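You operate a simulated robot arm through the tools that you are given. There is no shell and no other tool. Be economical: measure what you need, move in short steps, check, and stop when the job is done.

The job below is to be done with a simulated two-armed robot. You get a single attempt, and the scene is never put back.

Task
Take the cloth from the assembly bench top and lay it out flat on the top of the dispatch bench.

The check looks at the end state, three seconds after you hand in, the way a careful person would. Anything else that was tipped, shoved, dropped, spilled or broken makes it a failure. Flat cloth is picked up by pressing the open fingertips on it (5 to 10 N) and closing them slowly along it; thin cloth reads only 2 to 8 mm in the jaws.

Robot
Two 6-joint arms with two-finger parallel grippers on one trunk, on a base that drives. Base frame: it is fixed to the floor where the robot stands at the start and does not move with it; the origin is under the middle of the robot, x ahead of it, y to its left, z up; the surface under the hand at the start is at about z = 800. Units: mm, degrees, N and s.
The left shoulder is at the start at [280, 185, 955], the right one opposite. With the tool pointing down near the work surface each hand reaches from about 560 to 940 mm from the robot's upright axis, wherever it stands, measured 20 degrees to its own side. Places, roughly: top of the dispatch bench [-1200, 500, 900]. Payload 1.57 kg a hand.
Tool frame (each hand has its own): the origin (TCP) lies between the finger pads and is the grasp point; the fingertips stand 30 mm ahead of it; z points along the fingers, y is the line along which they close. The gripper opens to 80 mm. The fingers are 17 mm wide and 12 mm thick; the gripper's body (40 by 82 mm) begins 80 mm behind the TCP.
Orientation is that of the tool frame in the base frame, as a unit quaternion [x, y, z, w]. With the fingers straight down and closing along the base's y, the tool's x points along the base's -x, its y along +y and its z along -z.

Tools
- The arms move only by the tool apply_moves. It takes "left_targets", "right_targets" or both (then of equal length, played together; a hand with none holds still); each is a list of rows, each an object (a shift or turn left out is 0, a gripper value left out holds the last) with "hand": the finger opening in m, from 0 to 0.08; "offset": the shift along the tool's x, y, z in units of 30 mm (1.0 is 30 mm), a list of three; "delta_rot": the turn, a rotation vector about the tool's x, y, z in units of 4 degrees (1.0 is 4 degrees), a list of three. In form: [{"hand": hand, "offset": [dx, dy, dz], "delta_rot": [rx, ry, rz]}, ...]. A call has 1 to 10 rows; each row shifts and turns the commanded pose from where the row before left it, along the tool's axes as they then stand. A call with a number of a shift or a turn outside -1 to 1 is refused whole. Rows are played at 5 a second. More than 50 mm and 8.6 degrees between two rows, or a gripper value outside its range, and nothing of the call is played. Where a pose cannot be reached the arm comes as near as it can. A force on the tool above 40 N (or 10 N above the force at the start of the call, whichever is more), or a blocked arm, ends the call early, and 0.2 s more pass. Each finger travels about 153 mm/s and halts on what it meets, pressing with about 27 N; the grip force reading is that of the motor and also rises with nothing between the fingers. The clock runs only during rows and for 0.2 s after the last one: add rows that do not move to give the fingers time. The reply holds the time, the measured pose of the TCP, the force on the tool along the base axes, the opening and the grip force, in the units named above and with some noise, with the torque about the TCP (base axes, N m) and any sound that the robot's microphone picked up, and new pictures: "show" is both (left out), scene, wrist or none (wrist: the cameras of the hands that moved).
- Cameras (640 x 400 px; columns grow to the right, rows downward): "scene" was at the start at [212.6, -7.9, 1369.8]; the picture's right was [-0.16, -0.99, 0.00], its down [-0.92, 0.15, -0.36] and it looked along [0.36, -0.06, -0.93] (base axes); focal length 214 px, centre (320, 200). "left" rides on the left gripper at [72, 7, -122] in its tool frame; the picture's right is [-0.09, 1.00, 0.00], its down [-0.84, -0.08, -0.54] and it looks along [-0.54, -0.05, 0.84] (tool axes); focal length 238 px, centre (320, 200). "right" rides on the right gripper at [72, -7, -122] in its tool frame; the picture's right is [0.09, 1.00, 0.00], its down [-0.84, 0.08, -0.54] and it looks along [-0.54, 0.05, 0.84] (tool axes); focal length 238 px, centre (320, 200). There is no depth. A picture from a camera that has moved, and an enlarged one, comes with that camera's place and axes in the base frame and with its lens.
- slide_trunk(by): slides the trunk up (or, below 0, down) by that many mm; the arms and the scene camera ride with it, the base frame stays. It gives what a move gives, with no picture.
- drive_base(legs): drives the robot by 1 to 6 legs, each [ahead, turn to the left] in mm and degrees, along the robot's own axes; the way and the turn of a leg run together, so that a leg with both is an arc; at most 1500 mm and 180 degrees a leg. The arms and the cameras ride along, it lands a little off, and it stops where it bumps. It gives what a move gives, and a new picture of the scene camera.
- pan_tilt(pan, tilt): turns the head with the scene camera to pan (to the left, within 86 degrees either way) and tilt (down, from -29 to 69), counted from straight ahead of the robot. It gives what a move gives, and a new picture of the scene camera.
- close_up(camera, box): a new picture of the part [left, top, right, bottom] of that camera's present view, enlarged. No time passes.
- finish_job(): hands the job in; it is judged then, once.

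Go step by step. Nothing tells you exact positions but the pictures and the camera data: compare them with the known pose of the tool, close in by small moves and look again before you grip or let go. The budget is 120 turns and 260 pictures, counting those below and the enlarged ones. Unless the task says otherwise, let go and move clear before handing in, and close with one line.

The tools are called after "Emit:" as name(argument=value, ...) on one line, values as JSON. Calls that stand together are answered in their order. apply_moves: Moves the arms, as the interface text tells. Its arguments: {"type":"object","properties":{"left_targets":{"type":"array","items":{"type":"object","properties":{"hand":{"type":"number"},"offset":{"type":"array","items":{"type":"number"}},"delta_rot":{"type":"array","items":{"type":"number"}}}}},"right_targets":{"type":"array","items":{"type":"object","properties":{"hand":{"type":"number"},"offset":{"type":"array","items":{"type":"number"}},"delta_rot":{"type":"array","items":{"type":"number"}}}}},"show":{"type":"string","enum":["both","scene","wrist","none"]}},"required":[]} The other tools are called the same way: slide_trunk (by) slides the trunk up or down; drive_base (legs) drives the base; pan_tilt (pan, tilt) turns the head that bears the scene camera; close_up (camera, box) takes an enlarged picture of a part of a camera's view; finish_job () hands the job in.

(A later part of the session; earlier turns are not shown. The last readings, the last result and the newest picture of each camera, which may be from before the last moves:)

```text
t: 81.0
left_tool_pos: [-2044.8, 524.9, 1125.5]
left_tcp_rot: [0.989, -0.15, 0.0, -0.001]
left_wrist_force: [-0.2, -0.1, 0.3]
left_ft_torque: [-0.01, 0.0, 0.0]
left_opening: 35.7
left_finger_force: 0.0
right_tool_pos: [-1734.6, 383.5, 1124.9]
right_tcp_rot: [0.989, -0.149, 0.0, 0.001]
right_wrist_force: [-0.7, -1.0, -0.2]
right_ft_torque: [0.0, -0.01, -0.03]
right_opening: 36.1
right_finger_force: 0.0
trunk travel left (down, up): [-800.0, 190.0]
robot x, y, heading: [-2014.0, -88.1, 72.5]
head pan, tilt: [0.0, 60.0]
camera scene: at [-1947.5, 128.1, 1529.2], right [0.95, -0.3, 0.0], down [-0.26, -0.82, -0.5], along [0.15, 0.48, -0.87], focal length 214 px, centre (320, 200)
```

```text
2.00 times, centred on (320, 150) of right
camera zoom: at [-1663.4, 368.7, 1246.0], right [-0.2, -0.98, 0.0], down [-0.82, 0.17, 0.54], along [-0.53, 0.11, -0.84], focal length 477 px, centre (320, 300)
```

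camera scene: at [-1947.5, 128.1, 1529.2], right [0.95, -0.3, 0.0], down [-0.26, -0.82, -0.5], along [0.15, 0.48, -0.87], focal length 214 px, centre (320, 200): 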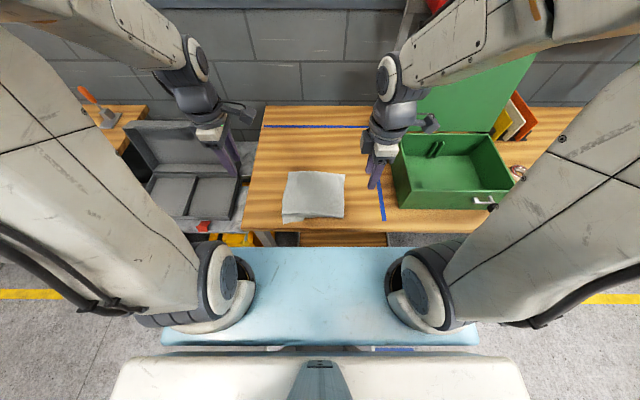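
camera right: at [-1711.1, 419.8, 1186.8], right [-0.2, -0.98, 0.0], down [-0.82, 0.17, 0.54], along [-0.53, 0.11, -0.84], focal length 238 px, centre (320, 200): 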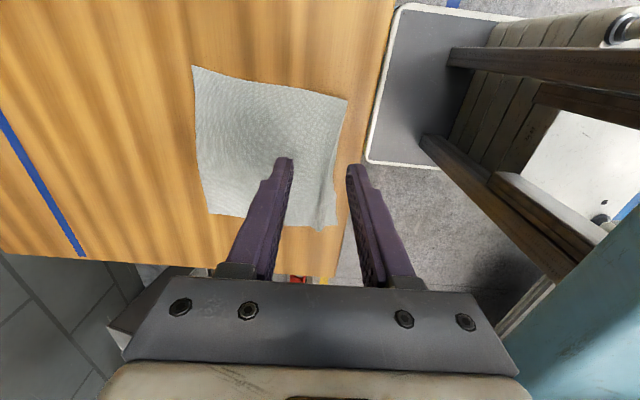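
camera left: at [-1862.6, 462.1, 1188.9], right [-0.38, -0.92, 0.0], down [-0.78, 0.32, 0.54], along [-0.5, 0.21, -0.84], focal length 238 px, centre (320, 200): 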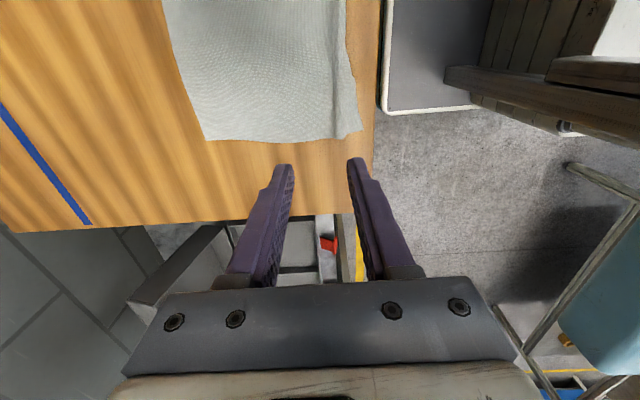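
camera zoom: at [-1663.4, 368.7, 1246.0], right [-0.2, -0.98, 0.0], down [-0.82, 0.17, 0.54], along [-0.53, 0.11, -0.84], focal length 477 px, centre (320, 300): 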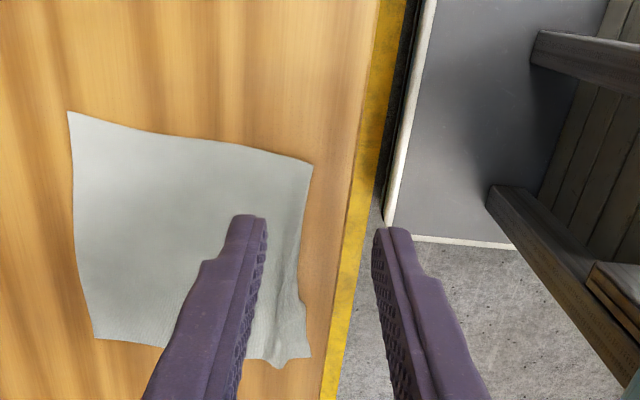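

The right two-thirds of the near edge is tucked under by about 30 mm. I'll fix it with the bench edge: press lightly near that edge and draw the cloth back until the tuck drops over the front, then slide it forward again. First I'll back off 40 mm for reach.

Emit:
drive_base(legs=[[-45, 0]])

Emit:
apply_moves(left_targets=[{"hand": 0.0}, {}], right_targets=[{"hand": 0.0}, {}], show="none")

```text
t: 81.8
left_tool_pos: [-2059.2, 480.6, 1125.9]
left_tcp_rot: [0.989, -0.148, 0.0, -0.001]
left_wrist_force: [-0.2, 0.0, 0.1]
left_ft_torque: [-0.04, 0.04, 0.0]
left_opening: 36.2
left_finger_force: 0.2
right_tool_pos: [-1749.6, 341.1, 1124.8]
right_tcp_rot: [0.989, -0.149, 0.0, -0.001]
right_wrist_force: [0.9, 0.2, 0.1]
right_ft_torque: [-0.01, 0.03, 0.03]
right_opening: 36.0
right_finger_force: 0.1
trunk travel left (down, up): [-800.0, 190.0]
robot x, y, heading: [-2028.5, -135.1, 72.3]
head pan, tilt: [0.0, 60.0]
camera scene: at [-1961.4, 85.1, 1529.1], right [0.95, -0.3, 0.0], down [-0.26, -0.83, -0.5], along [0.15, 0.48, -0.87], focal length 214 px, centre (320, 200)
```

scene: 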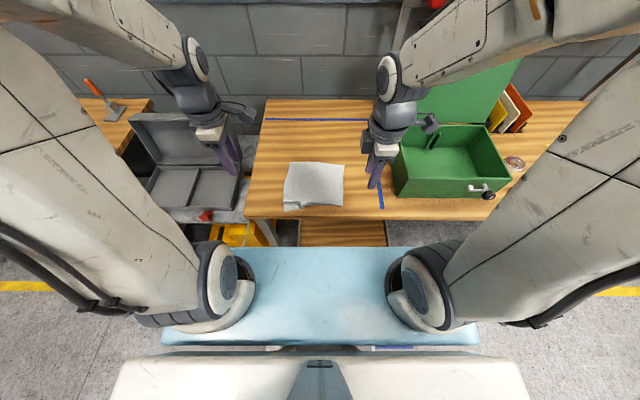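

```text
t: 82.5
left_tool_pos: [-2057.8, 479.7, 1125.3]
left_tcp_rot: [0.989, -0.148, 0.0, 0.0]
left_wrist_force: [0.1, 1.1, -0.4]
left_ft_torque: [0.03, -0.02, -0.01]
left_opening: 0.0
left_finger_force: 21.1
right_tool_pos: [-1748.1, 340.2, 1123.8]
right_tcp_rot: [0.989, -0.149, 0.0, 0.001]
right_wrist_force: [-0.3, -0.3, -0.3]
right_ft_torque: [0.02, 0.03, 0.01]
right_opening: 0.1
right_finger_force: 21.0
trunk travel left (down, up): [-800.0, 190.0]
robot x, y, heading: [-2028.4, -131.1, 72.3]
head pan, tilt: [0.0, 60.0]
```

Emit:
apply_moves(left_targets=[{"offset": [0.8, 0.047, 0]}, {"offset": [0.8, 0.047, 0]}, {"offset": [0.8, 0.047, 0]}, {"offset": [0.8, 0.047, 0]}, {"offset": [0.8, 0.047, 0]}, {"offset": [0, 0, 1]}, {"offset": [0, 0, 1]}, {"offset": [0, 0, 1]}, {"offset": [0, 0, 1]}, {"offset": [0, 0, 1]}], right_targets=[{"offset": [-0.508, -0.388, 0]}, {"offset": [-0.508, -0.388, 0]}, {"offset": [-0.508, -0.388, 0]}, {"offset": [-0.508, -0.388, 0]}, {"offset": [-0.508, -0.388, 0]}, {"offset": [0, 0, 1]}, {"offset": [0, 0, 1]}, {"offset": [0, 0, 1]}, {"offset": [0, 0, 1]}, {"offset": [0, 0, 1]}], show="both")

Emit:
close_up(camera="scene", box=[240, 140, 400, 240])

```text
t: 84.7
left_tool_pos: [-1945.1, 437.7, 974.8]
left_tcp_rot: [0.989, -0.149, 0.0, 0.0]
left_wrist_force: [-0.3, -0.2, -0.5]
left_ft_torque: [0.01, -0.03, -0.02]
left_opening: 0.1
left_finger_force: 21.5
right_tool_pos: [-1803.5, 416.5, 973.7]
right_tcp_rot: [0.989, -0.149, 0.001, -0.001]
right_wrist_force: [-0.4, -0.3, 0.1]
right_ft_torque: [0.02, 0.0, 0.0]
right_opening: 0.0
right_finger_force: 21.3
trunk travel left (down, up): [-800.0, 190.0]
robot x, y, heading: [-2030.5, -132.3, 72.2]
head pan, tilt: [0.0, 60.0]
camera scene: at [-1961.6, 84.4, 1529.2], right [0.95, -0.3, 0.0], down [-0.26, -0.82, -0.5], along [0.15, 0.48, -0.87], focal length 214 px, centre (320, 200)
camera right: at [-1733.8, 402.6, 1095.6], right [-0.2, -0.98, 0.0], down [-0.82, 0.17, 0.54], along [-0.53, 0.11, -0.84], focal length 238 px, centre (320, 200)
camera left: at [-1877.5, 409.4, 1098.0], right [-0.38, -0.92, 0.0], down [-0.78, 0.32, 0.54], along [-0.5, 0.21, -0.84], focal length 238 px, centre (320, 200)
```

scene: 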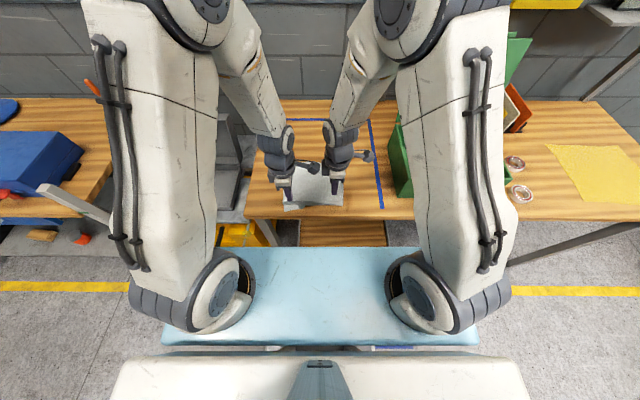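
right: 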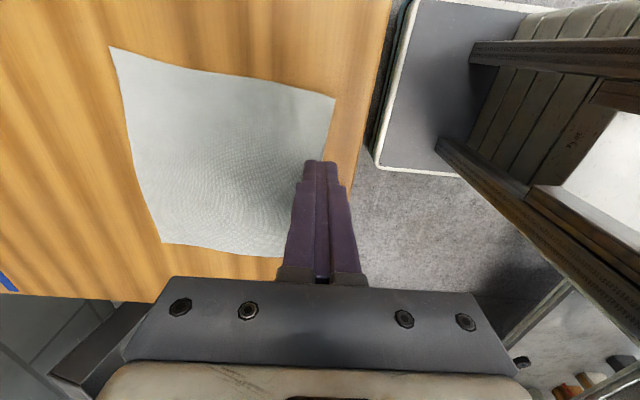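
left: 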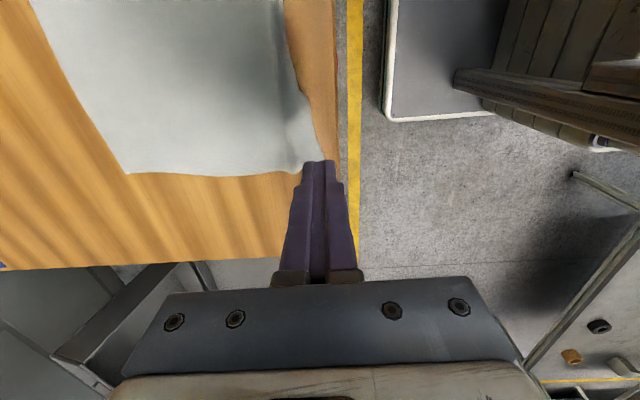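

```text
4.00 times, centred on (320, 190) of scene
camera zoom: at [-1961.6, 84.4, 1529.2], right [0.95, -0.3, 0.0], down [-0.26, -0.82, -0.5], along [0.15, 0.48, -0.87], focal length 858 px, centre (320, 240)
```

zoom: 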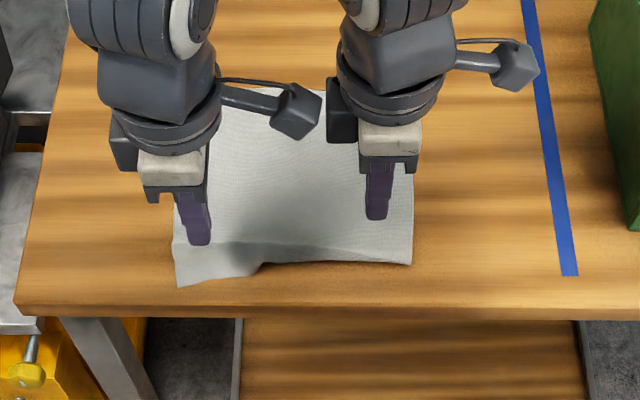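

Emit:
apply_moves(left_targets=[{"offset": [0, 0, 0.9]}, {"offset": [0, 0, 0.5]}, {"offset": [0, 0, 0.06]}, {}], right_targets=[{"offset": [0, 0, 0.9]}, {"offset": [0, 0, 0.46]}, {"offset": [0, 0, 0.06]}, {}], show="none")

```text
t: 85.7
left_tool_pos: [-1945.2, 437.1, 930.7]
left_tcp_rot: [0.989, -0.148, 0.0, -0.001]
left_wrist_force: [0.3, -0.8, -0.6]
left_ft_torque: [0.0, 0.0, 0.0]
left_opening: 0.0
left_finger_force: 21.4
right_tool_pos: [-1804.2, 418.4, 931.7]
right_tcp_rot: [0.989, -0.149, 0.0, 0.0]
right_wrist_force: [0.4, -0.9, -0.8]
right_ft_torque: [0.02, -0.02, -0.01]
right_opening: 0.0
right_finger_force: 21.5
trunk travel left (down, up): [-800.0, 190.0]
robot x, y, heading: [-2027.6, -132.3, 72.5]
head pan, tilt: [0.0, 60.0]
```

Emit:
apply_moves(left_targets=[{"offset": [0, 0, 0.04]}, {"offset": [0, 0, 0.03]}, {}], right_targets=[{"offset": [0, 0, 0.04]}, {"offset": [0, 0, 0.03]}, {}], show="none")

```text
t: 86.5
left_tool_pos: [-1945.9, 438.0, 928.8]
left_tcp_rot: [0.989, -0.148, 0.0, -0.001]
left_wrist_force: [-0.7, 0.4, -0.1]
left_ft_torque: [-0.02, 0.0, 0.02]
left_opening: 0.1
left_finger_force: 21.2
right_tool_pos: [-1802.9, 418.8, 930.3]
right_tcp_rot: [0.989, -0.149, 0.0, 0.0]
right_wrist_force: [-0.2, 1.1, 0.5]
right_ft_torque: [-0.01, 0.04, -0.02]
right_opening: 0.0
right_finger_force: 21.3
trunk travel left (down, up): [-800.0, 190.0]
robot x, y, heading: [-2030.9, -134.2, 72.2]
head pan, tilt: [0.0, 60.0]
```

Emit:
apply_moves(left_targets=[{"offset": [0, 0, 0.04]}, {"offset": [0, 0, 0.04]}, {}], right_targets=[{"offset": [0, 0, 0.04]}, {"offset": [0, 0, 0.04]}, {}], show="wrist")

```text
t: 87.2
left_tool_pos: [-1944.5, 437.5, 927.0]
left_tcp_rot: [0.989, -0.148, 0.0, -0.001]
left_wrist_force: [-0.4, 0.6, 0.9]
left_ft_torque: [-0.02, -0.01, 0.01]
left_opening: 0.0
left_finger_force: 21.3
right_tool_pos: [-1804.7, 419.1, 928.4]
right_tcp_rot: [0.989, -0.148, 0.001, 0.0]
right_wrist_force: [-0.9, -0.3, 0.4]
right_ft_torque: [-0.02, 0.02, 0.02]
right_opening: 0.1
right_finger_force: 21.2
trunk travel left (down, up): [-800.0, 190.0]
robot x, y, heading: [-2027.5, -138.4, 72.4]
head pan, tilt: [0.0, 60.0]
camera right: at [-1733.2, 403.5, 1049.0], right [-0.2, -0.98, 0.0], down [-0.82, 0.17, 0.54], along [-0.53, 0.11, -0.84], focal length 238 px, centre (320, 200)
camera left: at [-1878.0, 410.0, 1049.5], right [-0.38, -0.92, 0.0], down [-0.78, 0.32, 0.54], along [-0.5, 0.21, -0.84], focal length 238 px, centre (320, 200)
```

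right: 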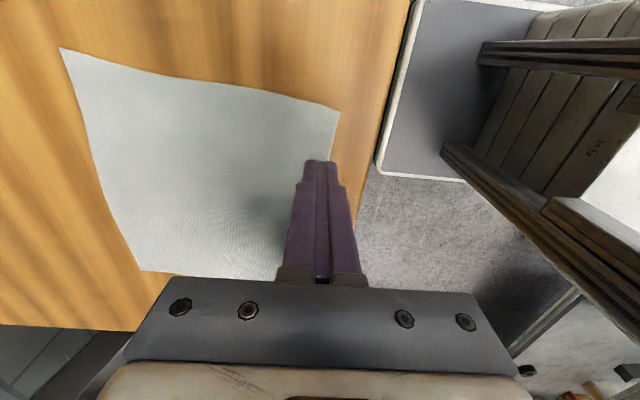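
left: 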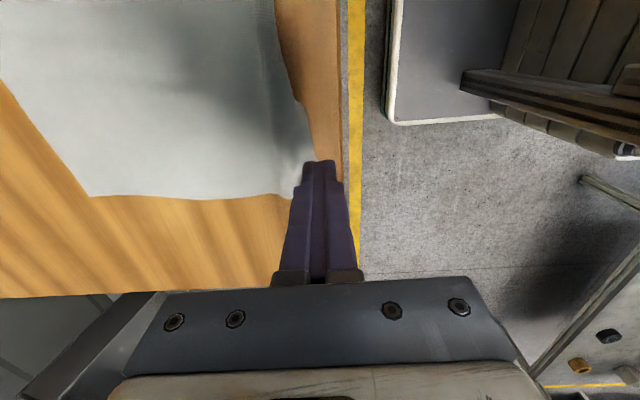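

There's no contact yet, so the bench top is a little below z 900. I'll nudge the left hand further onto the cloth and keep feeling downward.

Emit:
apply_moves(left_targets=[{"offset": [0.4, -0.5, 0]}, {"offset": [0, 0, 0.07]}, {"offset": [0, 0, 0.07]}, {}], right_targets=[{"offset": [0, -0.1, 0]}, {"offset": [0, 0, 0.07]}, {"offset": [0, 0, 0.07]}, {}], show="none")

```text
t: 88.2
left_tool_pos: [-1928.7, 448.8, 923.1]
left_tcp_rot: [0.989, -0.149, 0.0, 0.001]
left_wrist_force: [-2.9, -1.7, 0.3]
left_ft_torque: [0.27, -0.35, -0.22]
left_opening: 0.0
left_finger_force: 21.2
right_tool_pos: [-1803.1, 422.2, 922.6]
right_tcp_rot: [0.989, -0.149, 0.0, 0.0]
right_wrist_force: [2.1, 2.1, 0.6]
right_ft_torque: [-0.25, 0.38, -0.05]
right_opening: 0.0
right_finger_force: 21.1
trunk travel left (down, up): [-800.0, 190.0]
robot x, y, heading: [-2029.5, -130.1, 72.3]
head pan, tilt: [0.0, 60.0]
```

The two grippers are touching each other, so I'll separate them first.

Emit:
apply_moves(left_targets=[{"offset": [-0.45, 0, 0]}, {}], right_targets=[{"offset": [0.3, 0, 0]}, {}], show="both")

```text
t: 88.8
left_tool_pos: [-1942.2, 452.0, 923.2]
left_tcp_rot: [0.989, -0.148, 0.0, -0.001]
left_wrist_force: [0.5, 0.5, 0.0]
left_ft_torque: [-0.02, 0.03, 0.04]
left_opening: 0.0
left_finger_force: 21.4
right_tool_pos: [-1793.9, 419.8, 923.2]
right_tcp_rot: [0.989, -0.149, 0.0, -0.001]
right_wrist_force: [-0.2, -0.6, -0.2]
right_ft_torque: [-0.01, -0.02, 0.0]
right_opening: 0.0
right_finger_force: 21.3
trunk travel left (down, up): [-800.0, 190.0]
robot x, y, heading: [-2027.9, -130.9, 72.3]
head pan, tilt: [0.0, 60.0]
camera scene: at [-1961.5, 84.7, 1529.1], right [0.95, -0.3, 0.0], down [-0.26, -0.82, -0.5], along [0.15, 0.48, -0.87], focal length 214 px, centre (320, 200)
camera right: at [-1723.4, 403.4, 1044.5], right [-0.2, -0.98, 0.0], down [-0.82, 0.17, 0.54], along [-0.53, 0.11, -0.84], focal length 238 px, centre (320, 200)
camera left: at [-1875.0, 425.9, 1045.6], right [-0.38, -0.92, 0.0], down [-0.78, 0.32, 0.54], along [-0.5, 0.21, -0.84], focal length 238 px, centre (320, 200)
```

scene: 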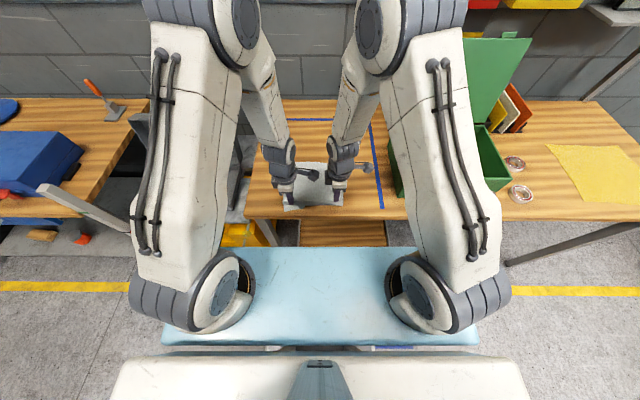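
right: 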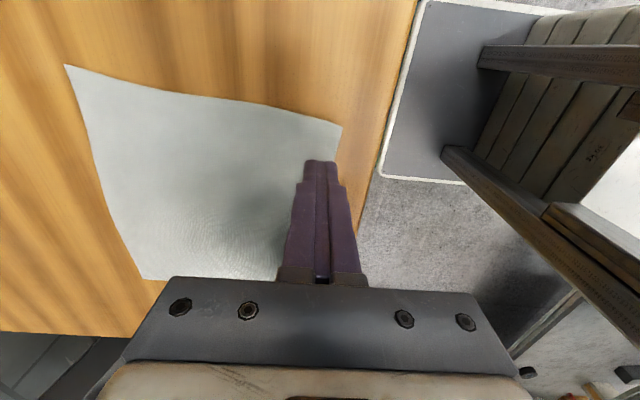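
left: 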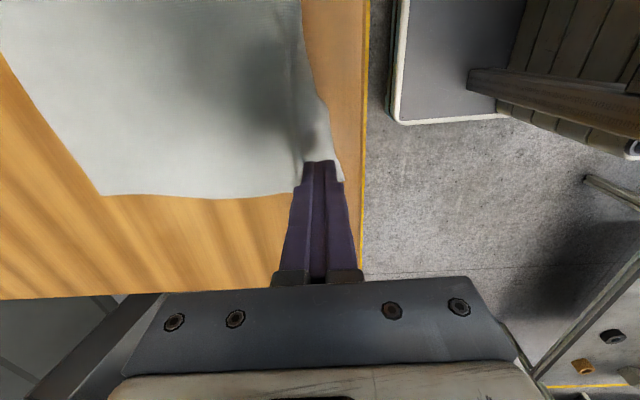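

Emit:
apply_moves(left_targets=[{"offset": [0, 0, 0.07]}, {"offset": [0, 0, 0.05]}, {}], right_targets=[{"offset": [0, 0, 0.07]}, {"offset": [0, 0, 0.05]}, {}], show="none")

```text
t: 89.7
left_tool_pos: [-1942.2, 453.3, 918.5]
left_tcp_rot: [0.989, -0.148, -0.001, 0.0]
left_wrist_force: [0.0, 0.4, -0.1]
left_ft_torque: [0.02, 0.02, -0.01]
left_opening: 0.1
left_finger_force: 21.1
right_tool_pos: [-1795.1, 418.6, 919.9]
right_tcp_rot: [0.989, -0.149, 0.0, 0.0]
right_wrist_force: [-0.9, 0.7, 0.3]
right_ft_torque: [0.01, 0.02, 0.02]
right_opening: 0.3
right_finger_force: 21.1
trunk travel left (down, up): [-800.0, 190.0]
robot x, y, heading: [-2028.5, -135.5, 72.4]
head pan, tilt: [0.0, 60.0]
```

Emit:
apply_moves(left_targets=[{"offset": [0, 0, 0.07]}, {"offset": [0, 0, 0.07]}, {}], right_targets=[{"offset": [0, 0, 0.07]}, {"offset": [0, 0, 0.07]}, {}], show="none")

```text
t: 90.5
left_tool_pos: [-1942.1, 453.1, 914.2]
left_tcp_rot: [0.989, -0.148, 0.001, 0.0]
left_wrist_force: [-0.5, 0.0, -0.6]
left_ft_torque: [-0.01, 0.0, 0.0]
left_opening: 0.0
left_finger_force: 21.4
right_tool_pos: [-1794.1, 419.4, 915.7]
right_tcp_rot: [0.989, -0.149, 0.0, 0.0]
right_wrist_force: [0.0, 0.5, -0.1]
right_ft_torque: [-0.01, 0.02, -0.01]
right_opening: 0.1
right_finger_force: 21.9
trunk travel left (down, up): [-800.0, 190.0]
robot x, y, heading: [-2027.8, -133.6, 72.6]
head pan, tilt: [0.0, 60.0]
```

Emit:
apply_moves(left_targets=[{"offset": [0, 0, 0.08]}, {"offset": [0, 0, 0.08]}, {}], right_targets=[{"offset": [0, 0, 0.1]}, {"offset": [0, 0, 0.08]}, {}], show="wrist")

```text
t: 91.2
left_tool_pos: [-1943.3, 454.5, 910.9]
left_tcp_rot: [0.989, -0.148, 0.001, 0.001]
left_wrist_force: [-0.1, -0.3, 0.6]
left_ft_torque: [0.0, 0.01, 0.03]
left_opening: 0.1
left_finger_force: 21.7
right_tool_pos: [-1794.0, 418.6, 910.2]
right_tcp_rot: [0.989, -0.149, 0.001, -0.001]
right_wrist_force: [0.0, 0.4, -0.7]
right_ft_torque: [-0.01, 0.0, -0.01]
right_opening: 0.0
right_finger_force: 21.0
trunk travel left (down, up): [-800.0, 190.0]
robot x, y, heading: [-2028.8, -131.6, 72.4]
head pan, tilt: [0.0, 60.0]
camera right: at [-1723.6, 404.0, 1031.2], right [-0.2, -0.98, 0.0], down [-0.82, 0.17, 0.54], along [-0.53, 0.11, -0.84], focal length 238 px, centre (320, 200)
camera left: at [-1876.1, 425.5, 1032.4], right [-0.38, -0.92, 0.0], down [-0.78, 0.32, 0.54], along [-0.5, 0.21, -0.84], focal length 238 px, centre (320, 200)
```

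right: 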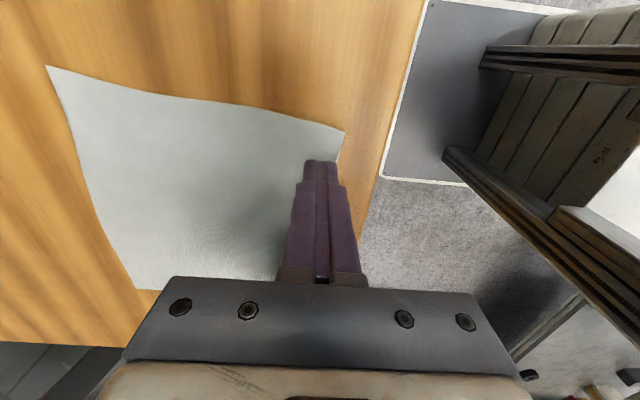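
left: 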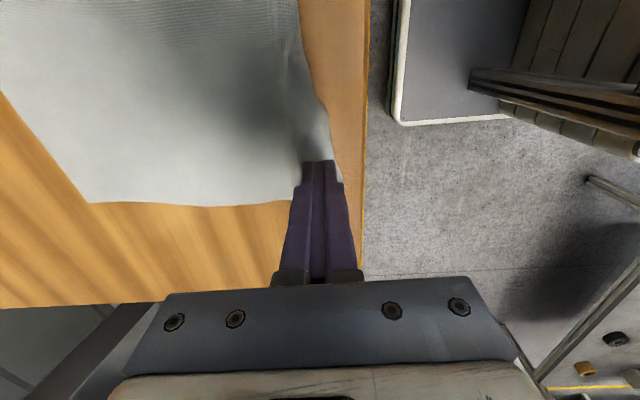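

Emit:
apply_moves(left_targets=[{"offset": [0, 0, 0.1]}, {"offset": [0, 0, 0.1]}, {}], right_targets=[{"offset": [0, 0, 0.1]}, {"offset": [0, 0, 0.1]}, {}], show="none")

```text
t: 92.0
left_tool_pos: [-1942.0, 454.2, 903.9]
left_tcp_rot: [0.989, -0.149, 0.0, -0.001]
left_wrist_force: [0.4, 0.2, 0.7]
left_ft_torque: [0.06, 0.03, 0.01]
left_opening: 0.0
left_finger_force: 21.3
right_tool_pos: [-1796.0, 418.4, 903.3]
right_tcp_rot: [0.989, -0.149, 0.001, 0.0]
right_wrist_force: [0.7, 0.7, -1.3]
right_ft_torque: [-0.04, -0.01, -0.02]
right_opening: 0.0
right_finger_force: 20.8
trunk travel left (down, up): [-800.0, 190.0]
robot x, y, heading: [-2027.7, -134.0, 72.3]
head pan, tilt: [0.0, 60.0]
```

Emit:
apply_moves(left_targets=[{"offset": [0, 0, 0.07]}, {"offset": [0, 0, 0.06]}, {}], right_targets=[{"offset": [0, 0, 0.07]}, {"offset": [0, 0, 0.06]}, {}], show="wrist")

Emit:
close_up(camera="scene", box=[240, 140, 400, 240])

```text
t: 92.8
left_tool_pos: [-1941.0, 453.4, 900.7]
left_tcp_rot: [0.989, -0.149, 0.0, 0.001]
left_wrist_force: [-0.1, -0.1, -1.0]
left_ft_torque: [-0.01, 0.02, 0.0]
left_opening: 0.0
left_finger_force: 21.2
right_tool_pos: [-1795.2, 419.8, 899.6]
right_tcp_rot: [0.989, -0.149, 0.001, -0.001]
right_wrist_force: [0.2, 0.9, 0.1]
right_ft_torque: [0.01, -0.02, -0.01]
right_opening: 0.0
right_finger_force: 21.0
trunk travel left (down, up): [-800.0, 190.0]
robot x, y, heading: [-2026.8, -138.7, 72.0]
head pan, tilt: [0.0, 60.0]
camera right: at [-1723.2, 403.5, 1021.1], right [-0.2, -0.98, 0.0], down [-0.82, 0.17, 0.54], along [-0.53, 0.11, -0.84], focal length 238 px, centre (320, 200)
camera left: at [-1875.2, 425.7, 1022.3], right [-0.38, -0.92, 0.0], down [-0.78, 0.32, 0.54], along [-0.5, 0.21, -0.84], focal length 238 px, centre (320, 200)
```

right: 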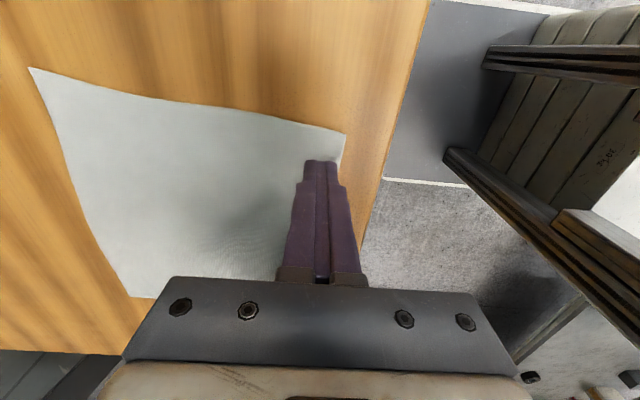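
left: 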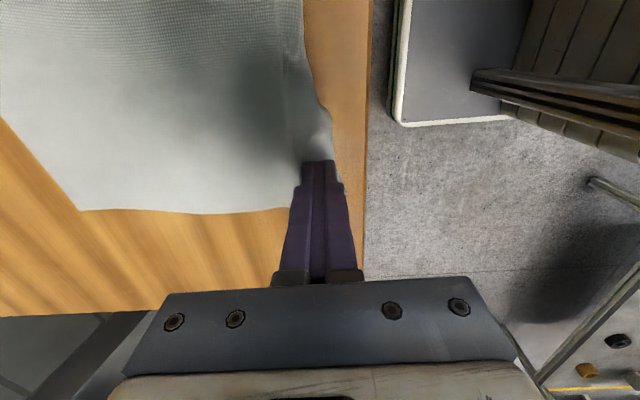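

```text
4.00 times, centred on (320, 190) of scene
camera zoom: at [-1961.5, 84.7, 1529.1], right [0.95, -0.3, 0.0], down [-0.26, -0.82, -0.5], along [0.15, 0.48, -0.87], focal length 858 px, centre (320, 240)
```

zoom: 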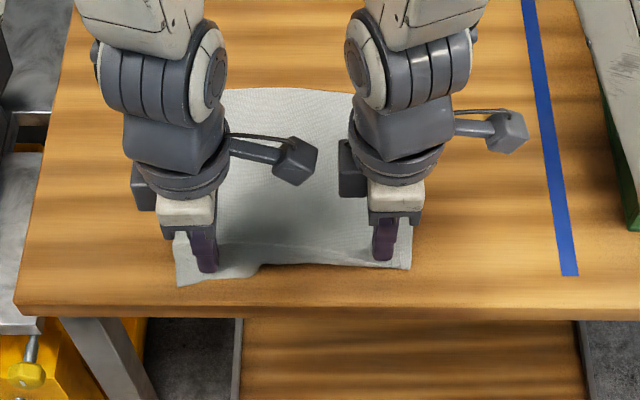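

Emit:
apply_moves(left_targets=[{"offset": [0, 0, 0.1]}, {"offset": [0, 0, 0.08]}, {}], right_targets=[{"offset": [0, 0, 0.1]}, {"offset": [0, 0, 0.08]}, {}], show="none")

```text
t: 93.7
left_tool_pos: [-1941.8, 452.3, 894.2]
left_tcp_rot: [0.989, -0.148, 0.0, 0.0]
left_wrist_force: [0.5, 0.2, -0.6]
left_ft_torque: [-0.03, 0.02, -0.02]
left_opening: 0.3
left_finger_force: 21.4
right_tool_pos: [-1793.8, 419.3, 894.2]
right_tcp_rot: [0.989, -0.148, -0.001, 0.0]
right_wrist_force: [-0.2, -0.3, -0.1]
right_ft_torque: [-0.02, -0.01, -0.02]
right_opening: 0.0
right_finger_force: 21.0
trunk travel left (down, up): [-800.0, 190.0]
robot x, y, heading: [-2027.1, -134.4, 72.4]
head pan, tilt: [0.0, 60.0]
```

Emit:
apply_moves(left_targets=[{"offset": [0, 0, 0.08]}, {"offset": [0, 0, 0.06]}, {}], right_targets=[{"offset": [0, 0, 0.08]}, {"offset": [0, 0, 0.06]}, {}], show="none")

```text
t: 94.5
left_tool_pos: [-1942.5, 453.2, 891.8]
left_tcp_rot: [0.989, -0.148, -0.001, -0.002]
left_wrist_force: [-1.6, 0.3, 9.7]
left_ft_torque: [-0.05, 0.05, 0.02]
left_opening: 0.0
left_finger_force: 21.5
right_tool_pos: [-1794.6, 419.4, 891.2]
right_tcp_rot: [0.989, -0.149, 0.0, -0.001]
right_wrist_force: [1.4, -1.5, 12.1]
right_ft_torque: [-0.01, -0.1, -0.03]
right_opening: 0.1
right_finger_force: 21.1
trunk travel left (down, up): [-800.0, 190.0]
robot x, y, heading: [-2027.5, -131.5, 72.3]
head pan, tilt: [0.0, 60.0]
```

Contact: the bench top is really at about z 861. I'll lift, move 50 mm further in past the tuck, press again, then draw the cloth back by backing the base.

Emit:
apply_moves(left_targets=[{"offset": [0, 0, -0.6]}, {"offset": [0, -0.9, 0]}, {"offset": [0, -0.85, 0]}, {"offset": [0, 0, 0.5]}, {"offset": [0, 0, 0.1]}, {}], right_targets=[{"offset": [0, 0, -0.6]}, {"offset": [0, -0.75, 0]}, {"offset": [0, -0.75, 0]}, {"offset": [0, 0, 0.5]}, {"offset": [0, 0, 0.12]}, {}], show="wrist")

```text
t: 95.8
left_tool_pos: [-1928.2, 503.1, 891.5]
left_tcp_rot: [0.989, -0.149, 0.0, 0.0]
left_wrist_force: [0.1, -0.1, -0.9]
left_ft_torque: [0.02, 0.02, 0.03]
left_opening: 0.3
left_finger_force: 21.4
right_tool_pos: [-1782.0, 462.3, 892.1]
right_tcp_rot: [0.989, -0.148, 0.0, -0.001]
right_wrist_force: [0.7, -1.8, 16.7]
right_ft_torque: [-0.12, -0.02, -0.01]
right_opening: 0.0
right_finger_force: 20.6
trunk travel left (down, up): [-800.0, 190.0]
robot x, y, heading: [-2026.0, -132.1, 72.2]
head pan, tilt: [0.0, 60.0]
camera right: at [-1710.5, 446.4, 1012.7], right [-0.2, -0.98, 0.0], down [-0.82, 0.17, 0.54], along [-0.53, 0.11, -0.84], focal length 238 px, centre (320, 200)
camera left: at [-1861.2, 475.4, 1014.1], right [-0.38, -0.92, 0.0], down [-0.78, 0.32, 0.54], along [-0.5, 0.21, -0.84], focal length 238 px, centre (320, 200)
```

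right: 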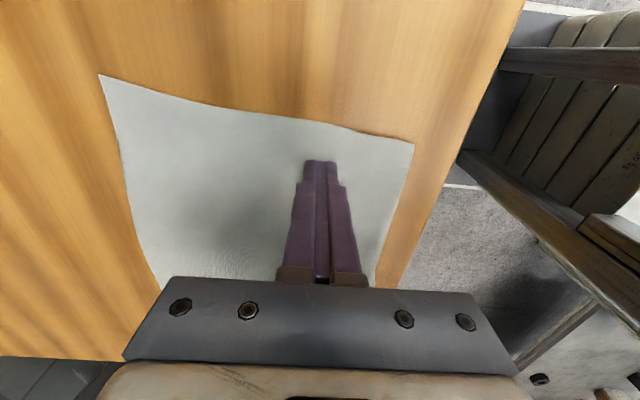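
left: 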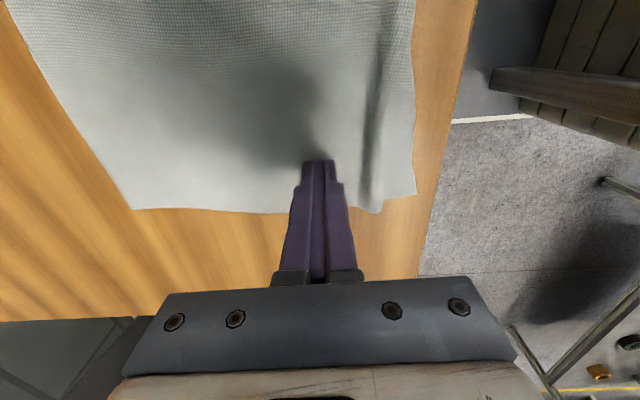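

Emit:
apply_moves(left_targets=[{"offset": [0, 0, 0.04]}, {"offset": [0, 0, 0.02]}, {}], right_targets=[{"offset": [0, 0, -0.02]}, {}, {}], show="none")

```text
t: 96.7
left_tool_pos: [-1928.6, 503.2, 891.2]
left_tcp_rot: [0.989, -0.148, 0.0, -0.001]
left_wrist_force: [-0.8, -3.9, 28.4]
left_ft_torque: [-0.14, 0.09, 0.05]
left_opening: 0.0
left_finger_force: 21.0
right_tool_pos: [-1782.3, 461.3, 890.8]
right_tcp_rot: [0.989, -0.148, -0.001, -0.001]
right_wrist_force: [-0.6, 0.9, 3.5]
right_ft_torque: [0.0, 0.03, 0.01]
right_opening: 0.0
right_finger_force: 21.6
trunk travel left (down, up): [-800.0, 190.0]
robot x, y, heading: [-2027.5, -131.8, 72.1]
head pan, tilt: [0.0, 60.0]
```

Emit:
apply_moves(left_targets=[{"offset": [0, 0, -0.04]}, {}, {}], right_targets=[{"offset": [0, 0, 0.007]}, {}, {}], show="none")

```text
t: 97.5
left_tool_pos: [-1927.7, 503.7, 891.3]
left_tcp_rot: [0.989, -0.148, 0.001, 0.0]
left_wrist_force: [-1.2, -0.7, 9.1]
left_ft_torque: [-0.04, 0.05, -0.02]
left_opening: 0.1
left_finger_force: 21.2
right_tool_pos: [-1781.5, 461.5, 890.5]
right_tcp_rot: [0.989, -0.148, 0.0, 0.0]
right_wrist_force: [-1.1, -3.2, 21.1]
right_ft_torque: [-0.13, 0.07, 0.01]
right_opening: 0.0
right_finger_force: 21.5
trunk travel left (down, up): [-800.0, 190.0]
robot x, y, heading: [-2026.6, -136.4, 72.5]
head pan, tilt: [0.0, 60.0]
```

Both tips press on the cloth. I'll draw it back 85 mm with the base.

Emit:
drive_base(legs=[[-85, 0]])

Emit:
close_up(camera="scene", box=[240, 120, 400, 220])

```text
t: 98.5
left_tool_pos: [-1953.0, 422.2, 890.5]
left_tcp_rot: [0.989, -0.149, 0.0, 0.0]
left_wrist_force: [-0.4, 0.1, 4.5]
left_ft_torque: [0.04, -0.01, 0.03]
left_opening: 0.0
left_finger_force: 21.1
right_tool_pos: [-1807.7, 380.7, 891.1]
right_tcp_rot: [0.989, -0.15, 0.001, -0.002]
right_wrist_force: [2.4, 3.1, 27.6]
right_ft_torque: [0.11, -0.09, -0.03]
right_opening: 0.1
right_finger_force: 21.0
trunk travel left (down, up): [-800.0, 190.0]
robot x, y, heading: [-2052.6, -214.7, 72.2]
head pan, tilt: [0.0, 60.0]
camera scene: at [-1987.5, 3.1, 1529.4], right [0.95, -0.31, 0.0], down [-0.26, -0.82, -0.5], along [0.15, 0.48, -0.87], focal length 214 px, centre (320, 200)
```

scene: 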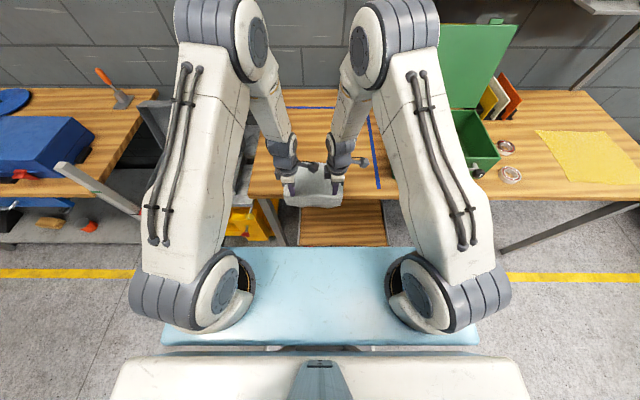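

```text
4.00 times, centred on (320, 170) of scene
camera zoom: at [-1987.5, 3.1, 1529.4], right [0.95, -0.31, 0.0], down [-0.26, -0.82, -0.5], along [0.15, 0.48, -0.87], focal length 858 px, centre (320, 320)
```

zoom: 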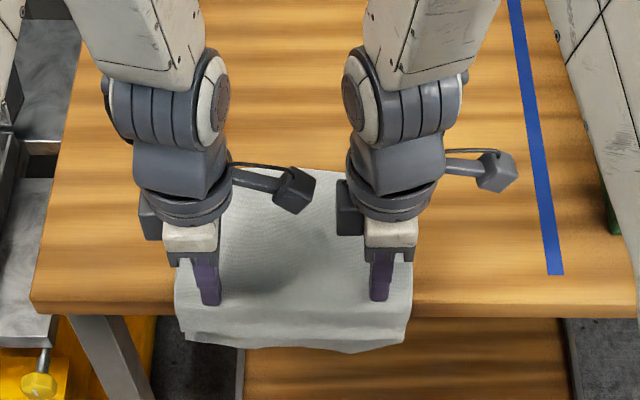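

That worked: the near edge hangs over the front, untucked along its full width. Next I'll lift, set the tips near the far edge, and slide the cloth forward so it trails out flat.

Emit:
apply_moves(left_targets=[{"offset": [0, 0, -0.3]}, {"offset": [0, 0, -0.7]}, {"offset": [0, -1, 0]}, {"offset": [0, -1, 0]}, {"offset": [0, -1, 0]}, {"offset": [0, -0.8, 0]}, {}], right_targets=[{"offset": [0, 0, -0.3]}, {"offset": [0, 0, -0.7]}, {"offset": [0, -1, 0]}, {"offset": [0, -1, 0]}, {"offset": [0, -1, 0]}, {"offset": [0, -0.8, 0]}, {}], show="both")

Emit:
close_up(camera="scene", box=[240, 120, 400, 220])

```text
t: 100.1
left_tool_pos: [-1918.3, 531.9, 921.7]
left_tcp_rot: [0.989, -0.149, -0.001, 0.0]
left_wrist_force: [-0.1, 1.0, 0.0]
left_ft_torque: [-0.02, 0.0, 0.03]
left_opening: 0.4
left_finger_force: 21.0
right_tool_pos: [-1773.3, 489.2, 920.0]
right_tcp_rot: [0.989, -0.149, 0.0, -0.001]
right_wrist_force: [0.3, 1.1, 1.0]
right_ft_torque: [0.02, 0.0, 0.02]
right_opening: 0.0
right_finger_force: 21.9
trunk travel left (down, up): [-800.0, 190.0]
robot x, y, heading: [-2055.8, -213.6, 72.2]
head pan, tilt: [0.0, 60.0]
camera scene: at [-1987.0, 4.3, 1529.1], right [0.95, -0.31, 0.0], down [-0.26, -0.82, -0.5], along [0.15, 0.48, -0.87], focal length 214 px, centre (320, 200)
camera right: at [-1702.1, 474.1, 1041.8], right [-0.21, -0.98, 0.0], down [-0.82, 0.17, 0.54], along [-0.53, 0.11, -0.84], focal length 238 px, centre (320, 200)
camera left: at [-1851.7, 504.5, 1043.2], right [-0.38, -0.92, 0.0], down [-0.78, 0.32, 0.54], along [-0.5, 0.21, -0.84], focal length 238 px, centre (320, 200)
```

scene: 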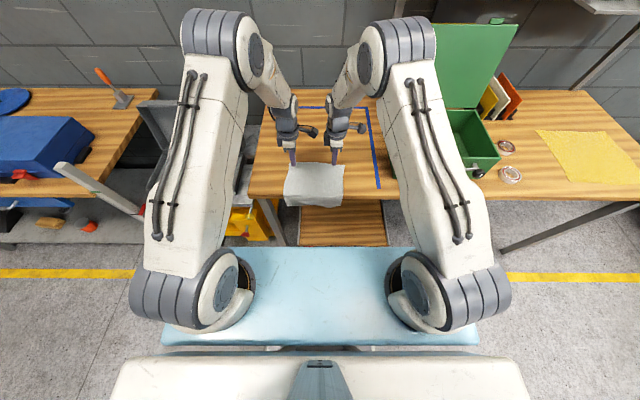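
right: 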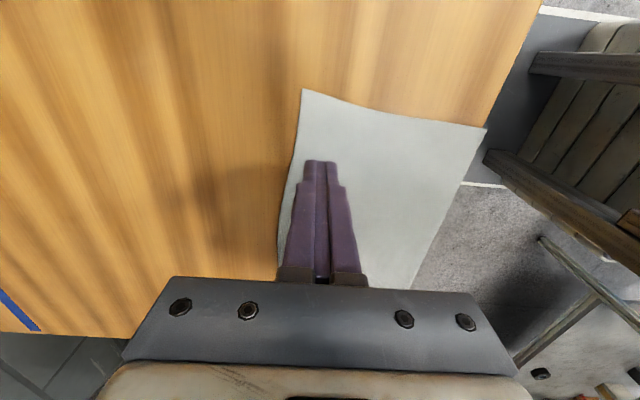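
left: 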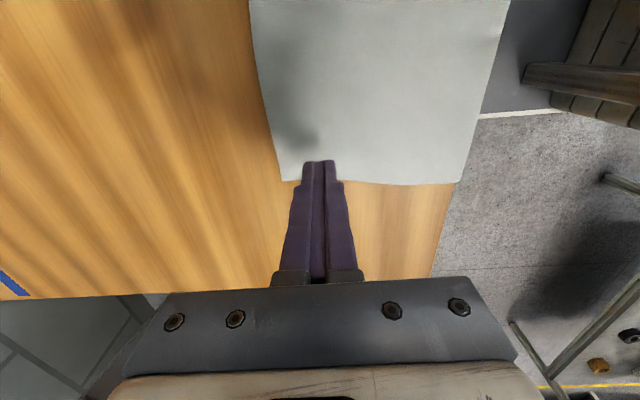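

```text
4.00 times, centred on (320, 170) of scene
camera zoom: at [-1987.0, 4.3, 1529.1], right [0.95, -0.31, 0.0], down [-0.26, -0.82, -0.5], along [0.15, 0.48, -0.87], focal length 858 px, centre (320, 320)
```

zoom: 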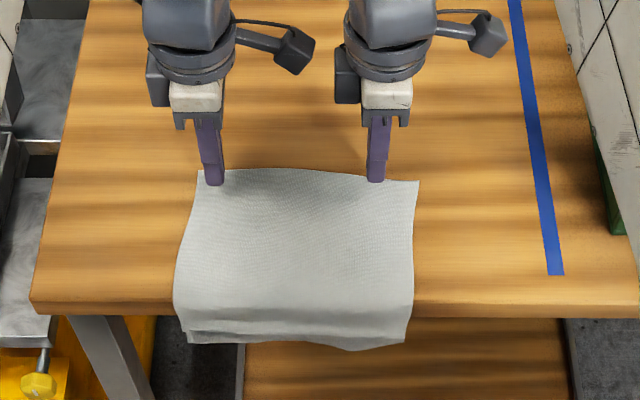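

Emit:
apply_moves(left_targets=[{"offset": [0.15, 0.15, 0]}, {"offset": [0, 0, 0.6]}, {"offset": [0, 0, 0.38]}, {}], right_targets=[{"offset": [0, 0.15, 0]}, {"offset": [0, 0, 0.6]}, {"offset": [0, 0, 0.35]}, {}], show="none")

```text
t: 101.1
left_tool_pos: [-1916.2, 526.9, 890.7]
left_tcp_rot: [0.989, -0.15, 0.0, -0.001]
left_wrist_force: [-0.2, -0.3, 1.4]
left_ft_torque: [0.0, -0.04, 0.0]
left_opening: 0.0
left_finger_force: 21.5
right_tool_pos: [-1774.9, 484.7, 892.0]
right_tcp_rot: [0.989, -0.149, -0.001, -0.001]
right_wrist_force: [0.0, 0.6, -0.2]
right_ft_torque: [0.02, -0.02, -0.02]
right_opening: 0.0
right_finger_force: 21.3
trunk travel left (down, up): [-800.0, 190.0]
robot x, y, heading: [-2050.7, -213.6, 72.2]
head pan, tilt: [0.0, 60.0]
```

Emit:
apply_moves(left_targets=[{"offset": [0, 0, 0.02]}, {}, {}], right_targets=[{"offset": [0, 0, 0.05]}, {}, {}], show="none")

```text
t: 101.9
left_tool_pos: [-1916.4, 527.0, 891.0]
left_tcp_rot: [0.989, -0.149, 0.001, 0.0]
left_wrist_force: [-0.9, -0.9, 5.8]
left_ft_torque: [0.01, 0.05, -0.03]
left_opening: 0.0
left_finger_force: 20.7
right_tool_pos: [-1775.0, 486.1, 891.2]
right_tcp_rot: [0.989, -0.149, 0.0, -0.002]
right_wrist_force: [-0.2, 0.7, 0.1]
right_ft_torque: [0.0, -0.04, -0.03]
right_opening: 0.1
right_finger_force: 21.4
trunk travel left (down, up): [-800.0, 190.0]
robot x, y, heading: [-2056.4, -211.5, 72.2]
head pan, tilt: [0.0, 60.0]
```

Emit:
apply_moves(left_targets=[{"offset": [0, 0, 0.01]}, {}, {}], right_targets=[{"offset": [0, 0, 0.035]}, {}, {}], show="none")

```text
t: 102.7
left_tool_pos: [-1916.7, 526.3, 890.1]
left_tcp_rot: [0.989, -0.15, 0.0, -0.001]
left_wrist_force: [1.0, -0.7, 6.4]
left_ft_torque: [-0.03, -0.01, -0.03]
left_opening: 0.1
left_finger_force: 21.5
right_tool_pos: [-1773.6, 486.2, 891.1]
right_tcp_rot: [0.989, -0.15, 0.0, -0.002]
right_wrist_force: [0.8, -1.4, 7.8]
right_ft_torque: [-0.07, 0.0, 0.0]
right_opening: 0.0
right_finger_force: 21.4
trunk travel left (down, up): [-800.0, 190.0]
robot x, y, heading: [-2055.6, -213.2, 72.3]
head pan, tilt: [0.0, 60.0]
```

Both tips press at 6 to 8 N near the far edge. I'll slide the cloth forward with the base.

Emit:
drive_base(legs=[[130, 0]])

Emit:
close_up(camera="scene", box=[240, 120, 400, 220])

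```text
t: 104.0
left_tool_pos: [-1876.5, 650.3, 891.2]
left_tcp_rot: [0.989, -0.149, -0.001, 0.0]
left_wrist_force: [0.8, -0.8, 6.9]
left_ft_torque: [-0.05, 0.01, 0.0]
left_opening: 0.1
left_finger_force: 21.0
right_tool_pos: [-1733.2, 611.0, 890.5]
right_tcp_rot: [0.989, -0.15, 0.0, -0.002]
right_wrist_force: [-0.2, -2.6, 14.5]
right_ft_torque: [-0.12, 0.03, 0.0]
right_opening: 0.1
right_finger_force: 21.5
trunk travel left (down, up): [-800.0, 190.0]
robot x, y, heading: [-2010.9, -88.6, 72.2]
head pan, tilt: [0.0, 60.0]
camera scene: at [-1947.5, 127.3, 1529.4], right [0.95, -0.31, 0.0], down [-0.26, -0.82, -0.5], along [0.15, 0.48, -0.87], focal length 214 px, centre (320, 200)
```

scene: 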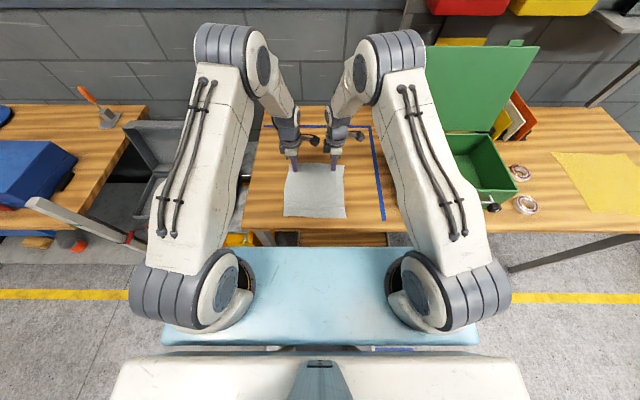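

```text
4.00 times, centred on (320, 170) of scene
camera zoom: at [-1947.5, 127.3, 1529.4], right [0.95, -0.31, 0.0], down [-0.26, -0.82, -0.5], along [0.15, 0.48, -0.87], focal length 858 px, centre (320, 320)
```

zoom: 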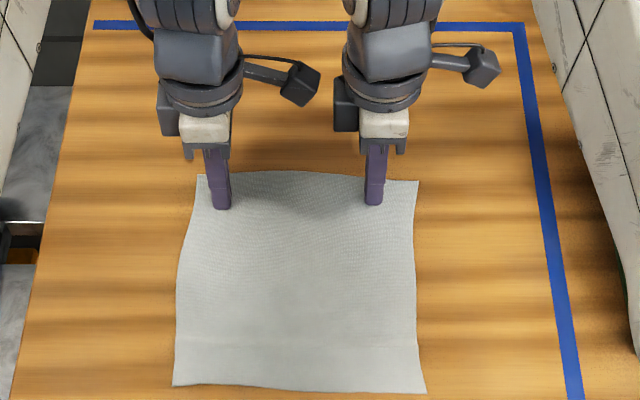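

The cloth lies flat and whole. I'll slide it about 50 mm further in with the arms for margin, then lift off.

Emit:
apply_moves(left_targets=[{"offset": [0, -0.4, 0]}, {"offset": [0, -0.4, 0]}, {"offset": [0, -0.4, 0]}, {"offset": [0, -0.4, 0]}, {}], right_targets=[{"offset": [0, -0.4, 0]}, {"offset": [0, -0.4, 0]}, {"offset": [0, -0.4, 0]}, {"offset": [0, -0.4, 0]}, {}], show="scene")

```text
t: 105.2
left_tool_pos: [-1861.7, 696.1, 890.8]
left_tcp_rot: [0.989, -0.149, 0.0, 0.0]
left_wrist_force: [-0.8, -2.5, 17.1]
left_ft_torque: [-0.09, 0.04, 0.02]
left_opening: 0.0
left_finger_force: 22.2
right_tool_pos: [-1720.1, 656.9, 891.2]
right_tcp_rot: [0.989, -0.149, -0.001, -0.001]
right_wrist_force: [-0.9, 1.0, 1.0]
right_ft_torque: [0.0, 0.0, 0.0]
right_opening: 0.0
right_finger_force: 21.5
trunk travel left (down, up): [-800.0, 190.0]
robot x, y, heading: [-2012.7, -86.6, 71.9]
head pan, tilt: [0.0, 60.0]
camera scene: at [-1947.3, 127.5, 1529.4], right [0.95, -0.31, 0.0], down [-0.26, -0.82, -0.5], along [0.15, 0.48, -0.87], focal length 214 px, centre (320, 200)
```

scene: 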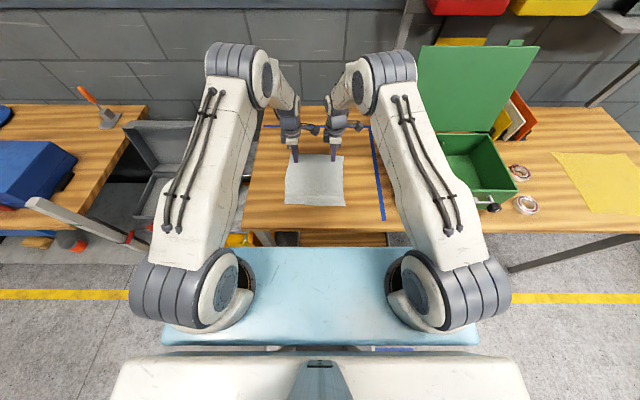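

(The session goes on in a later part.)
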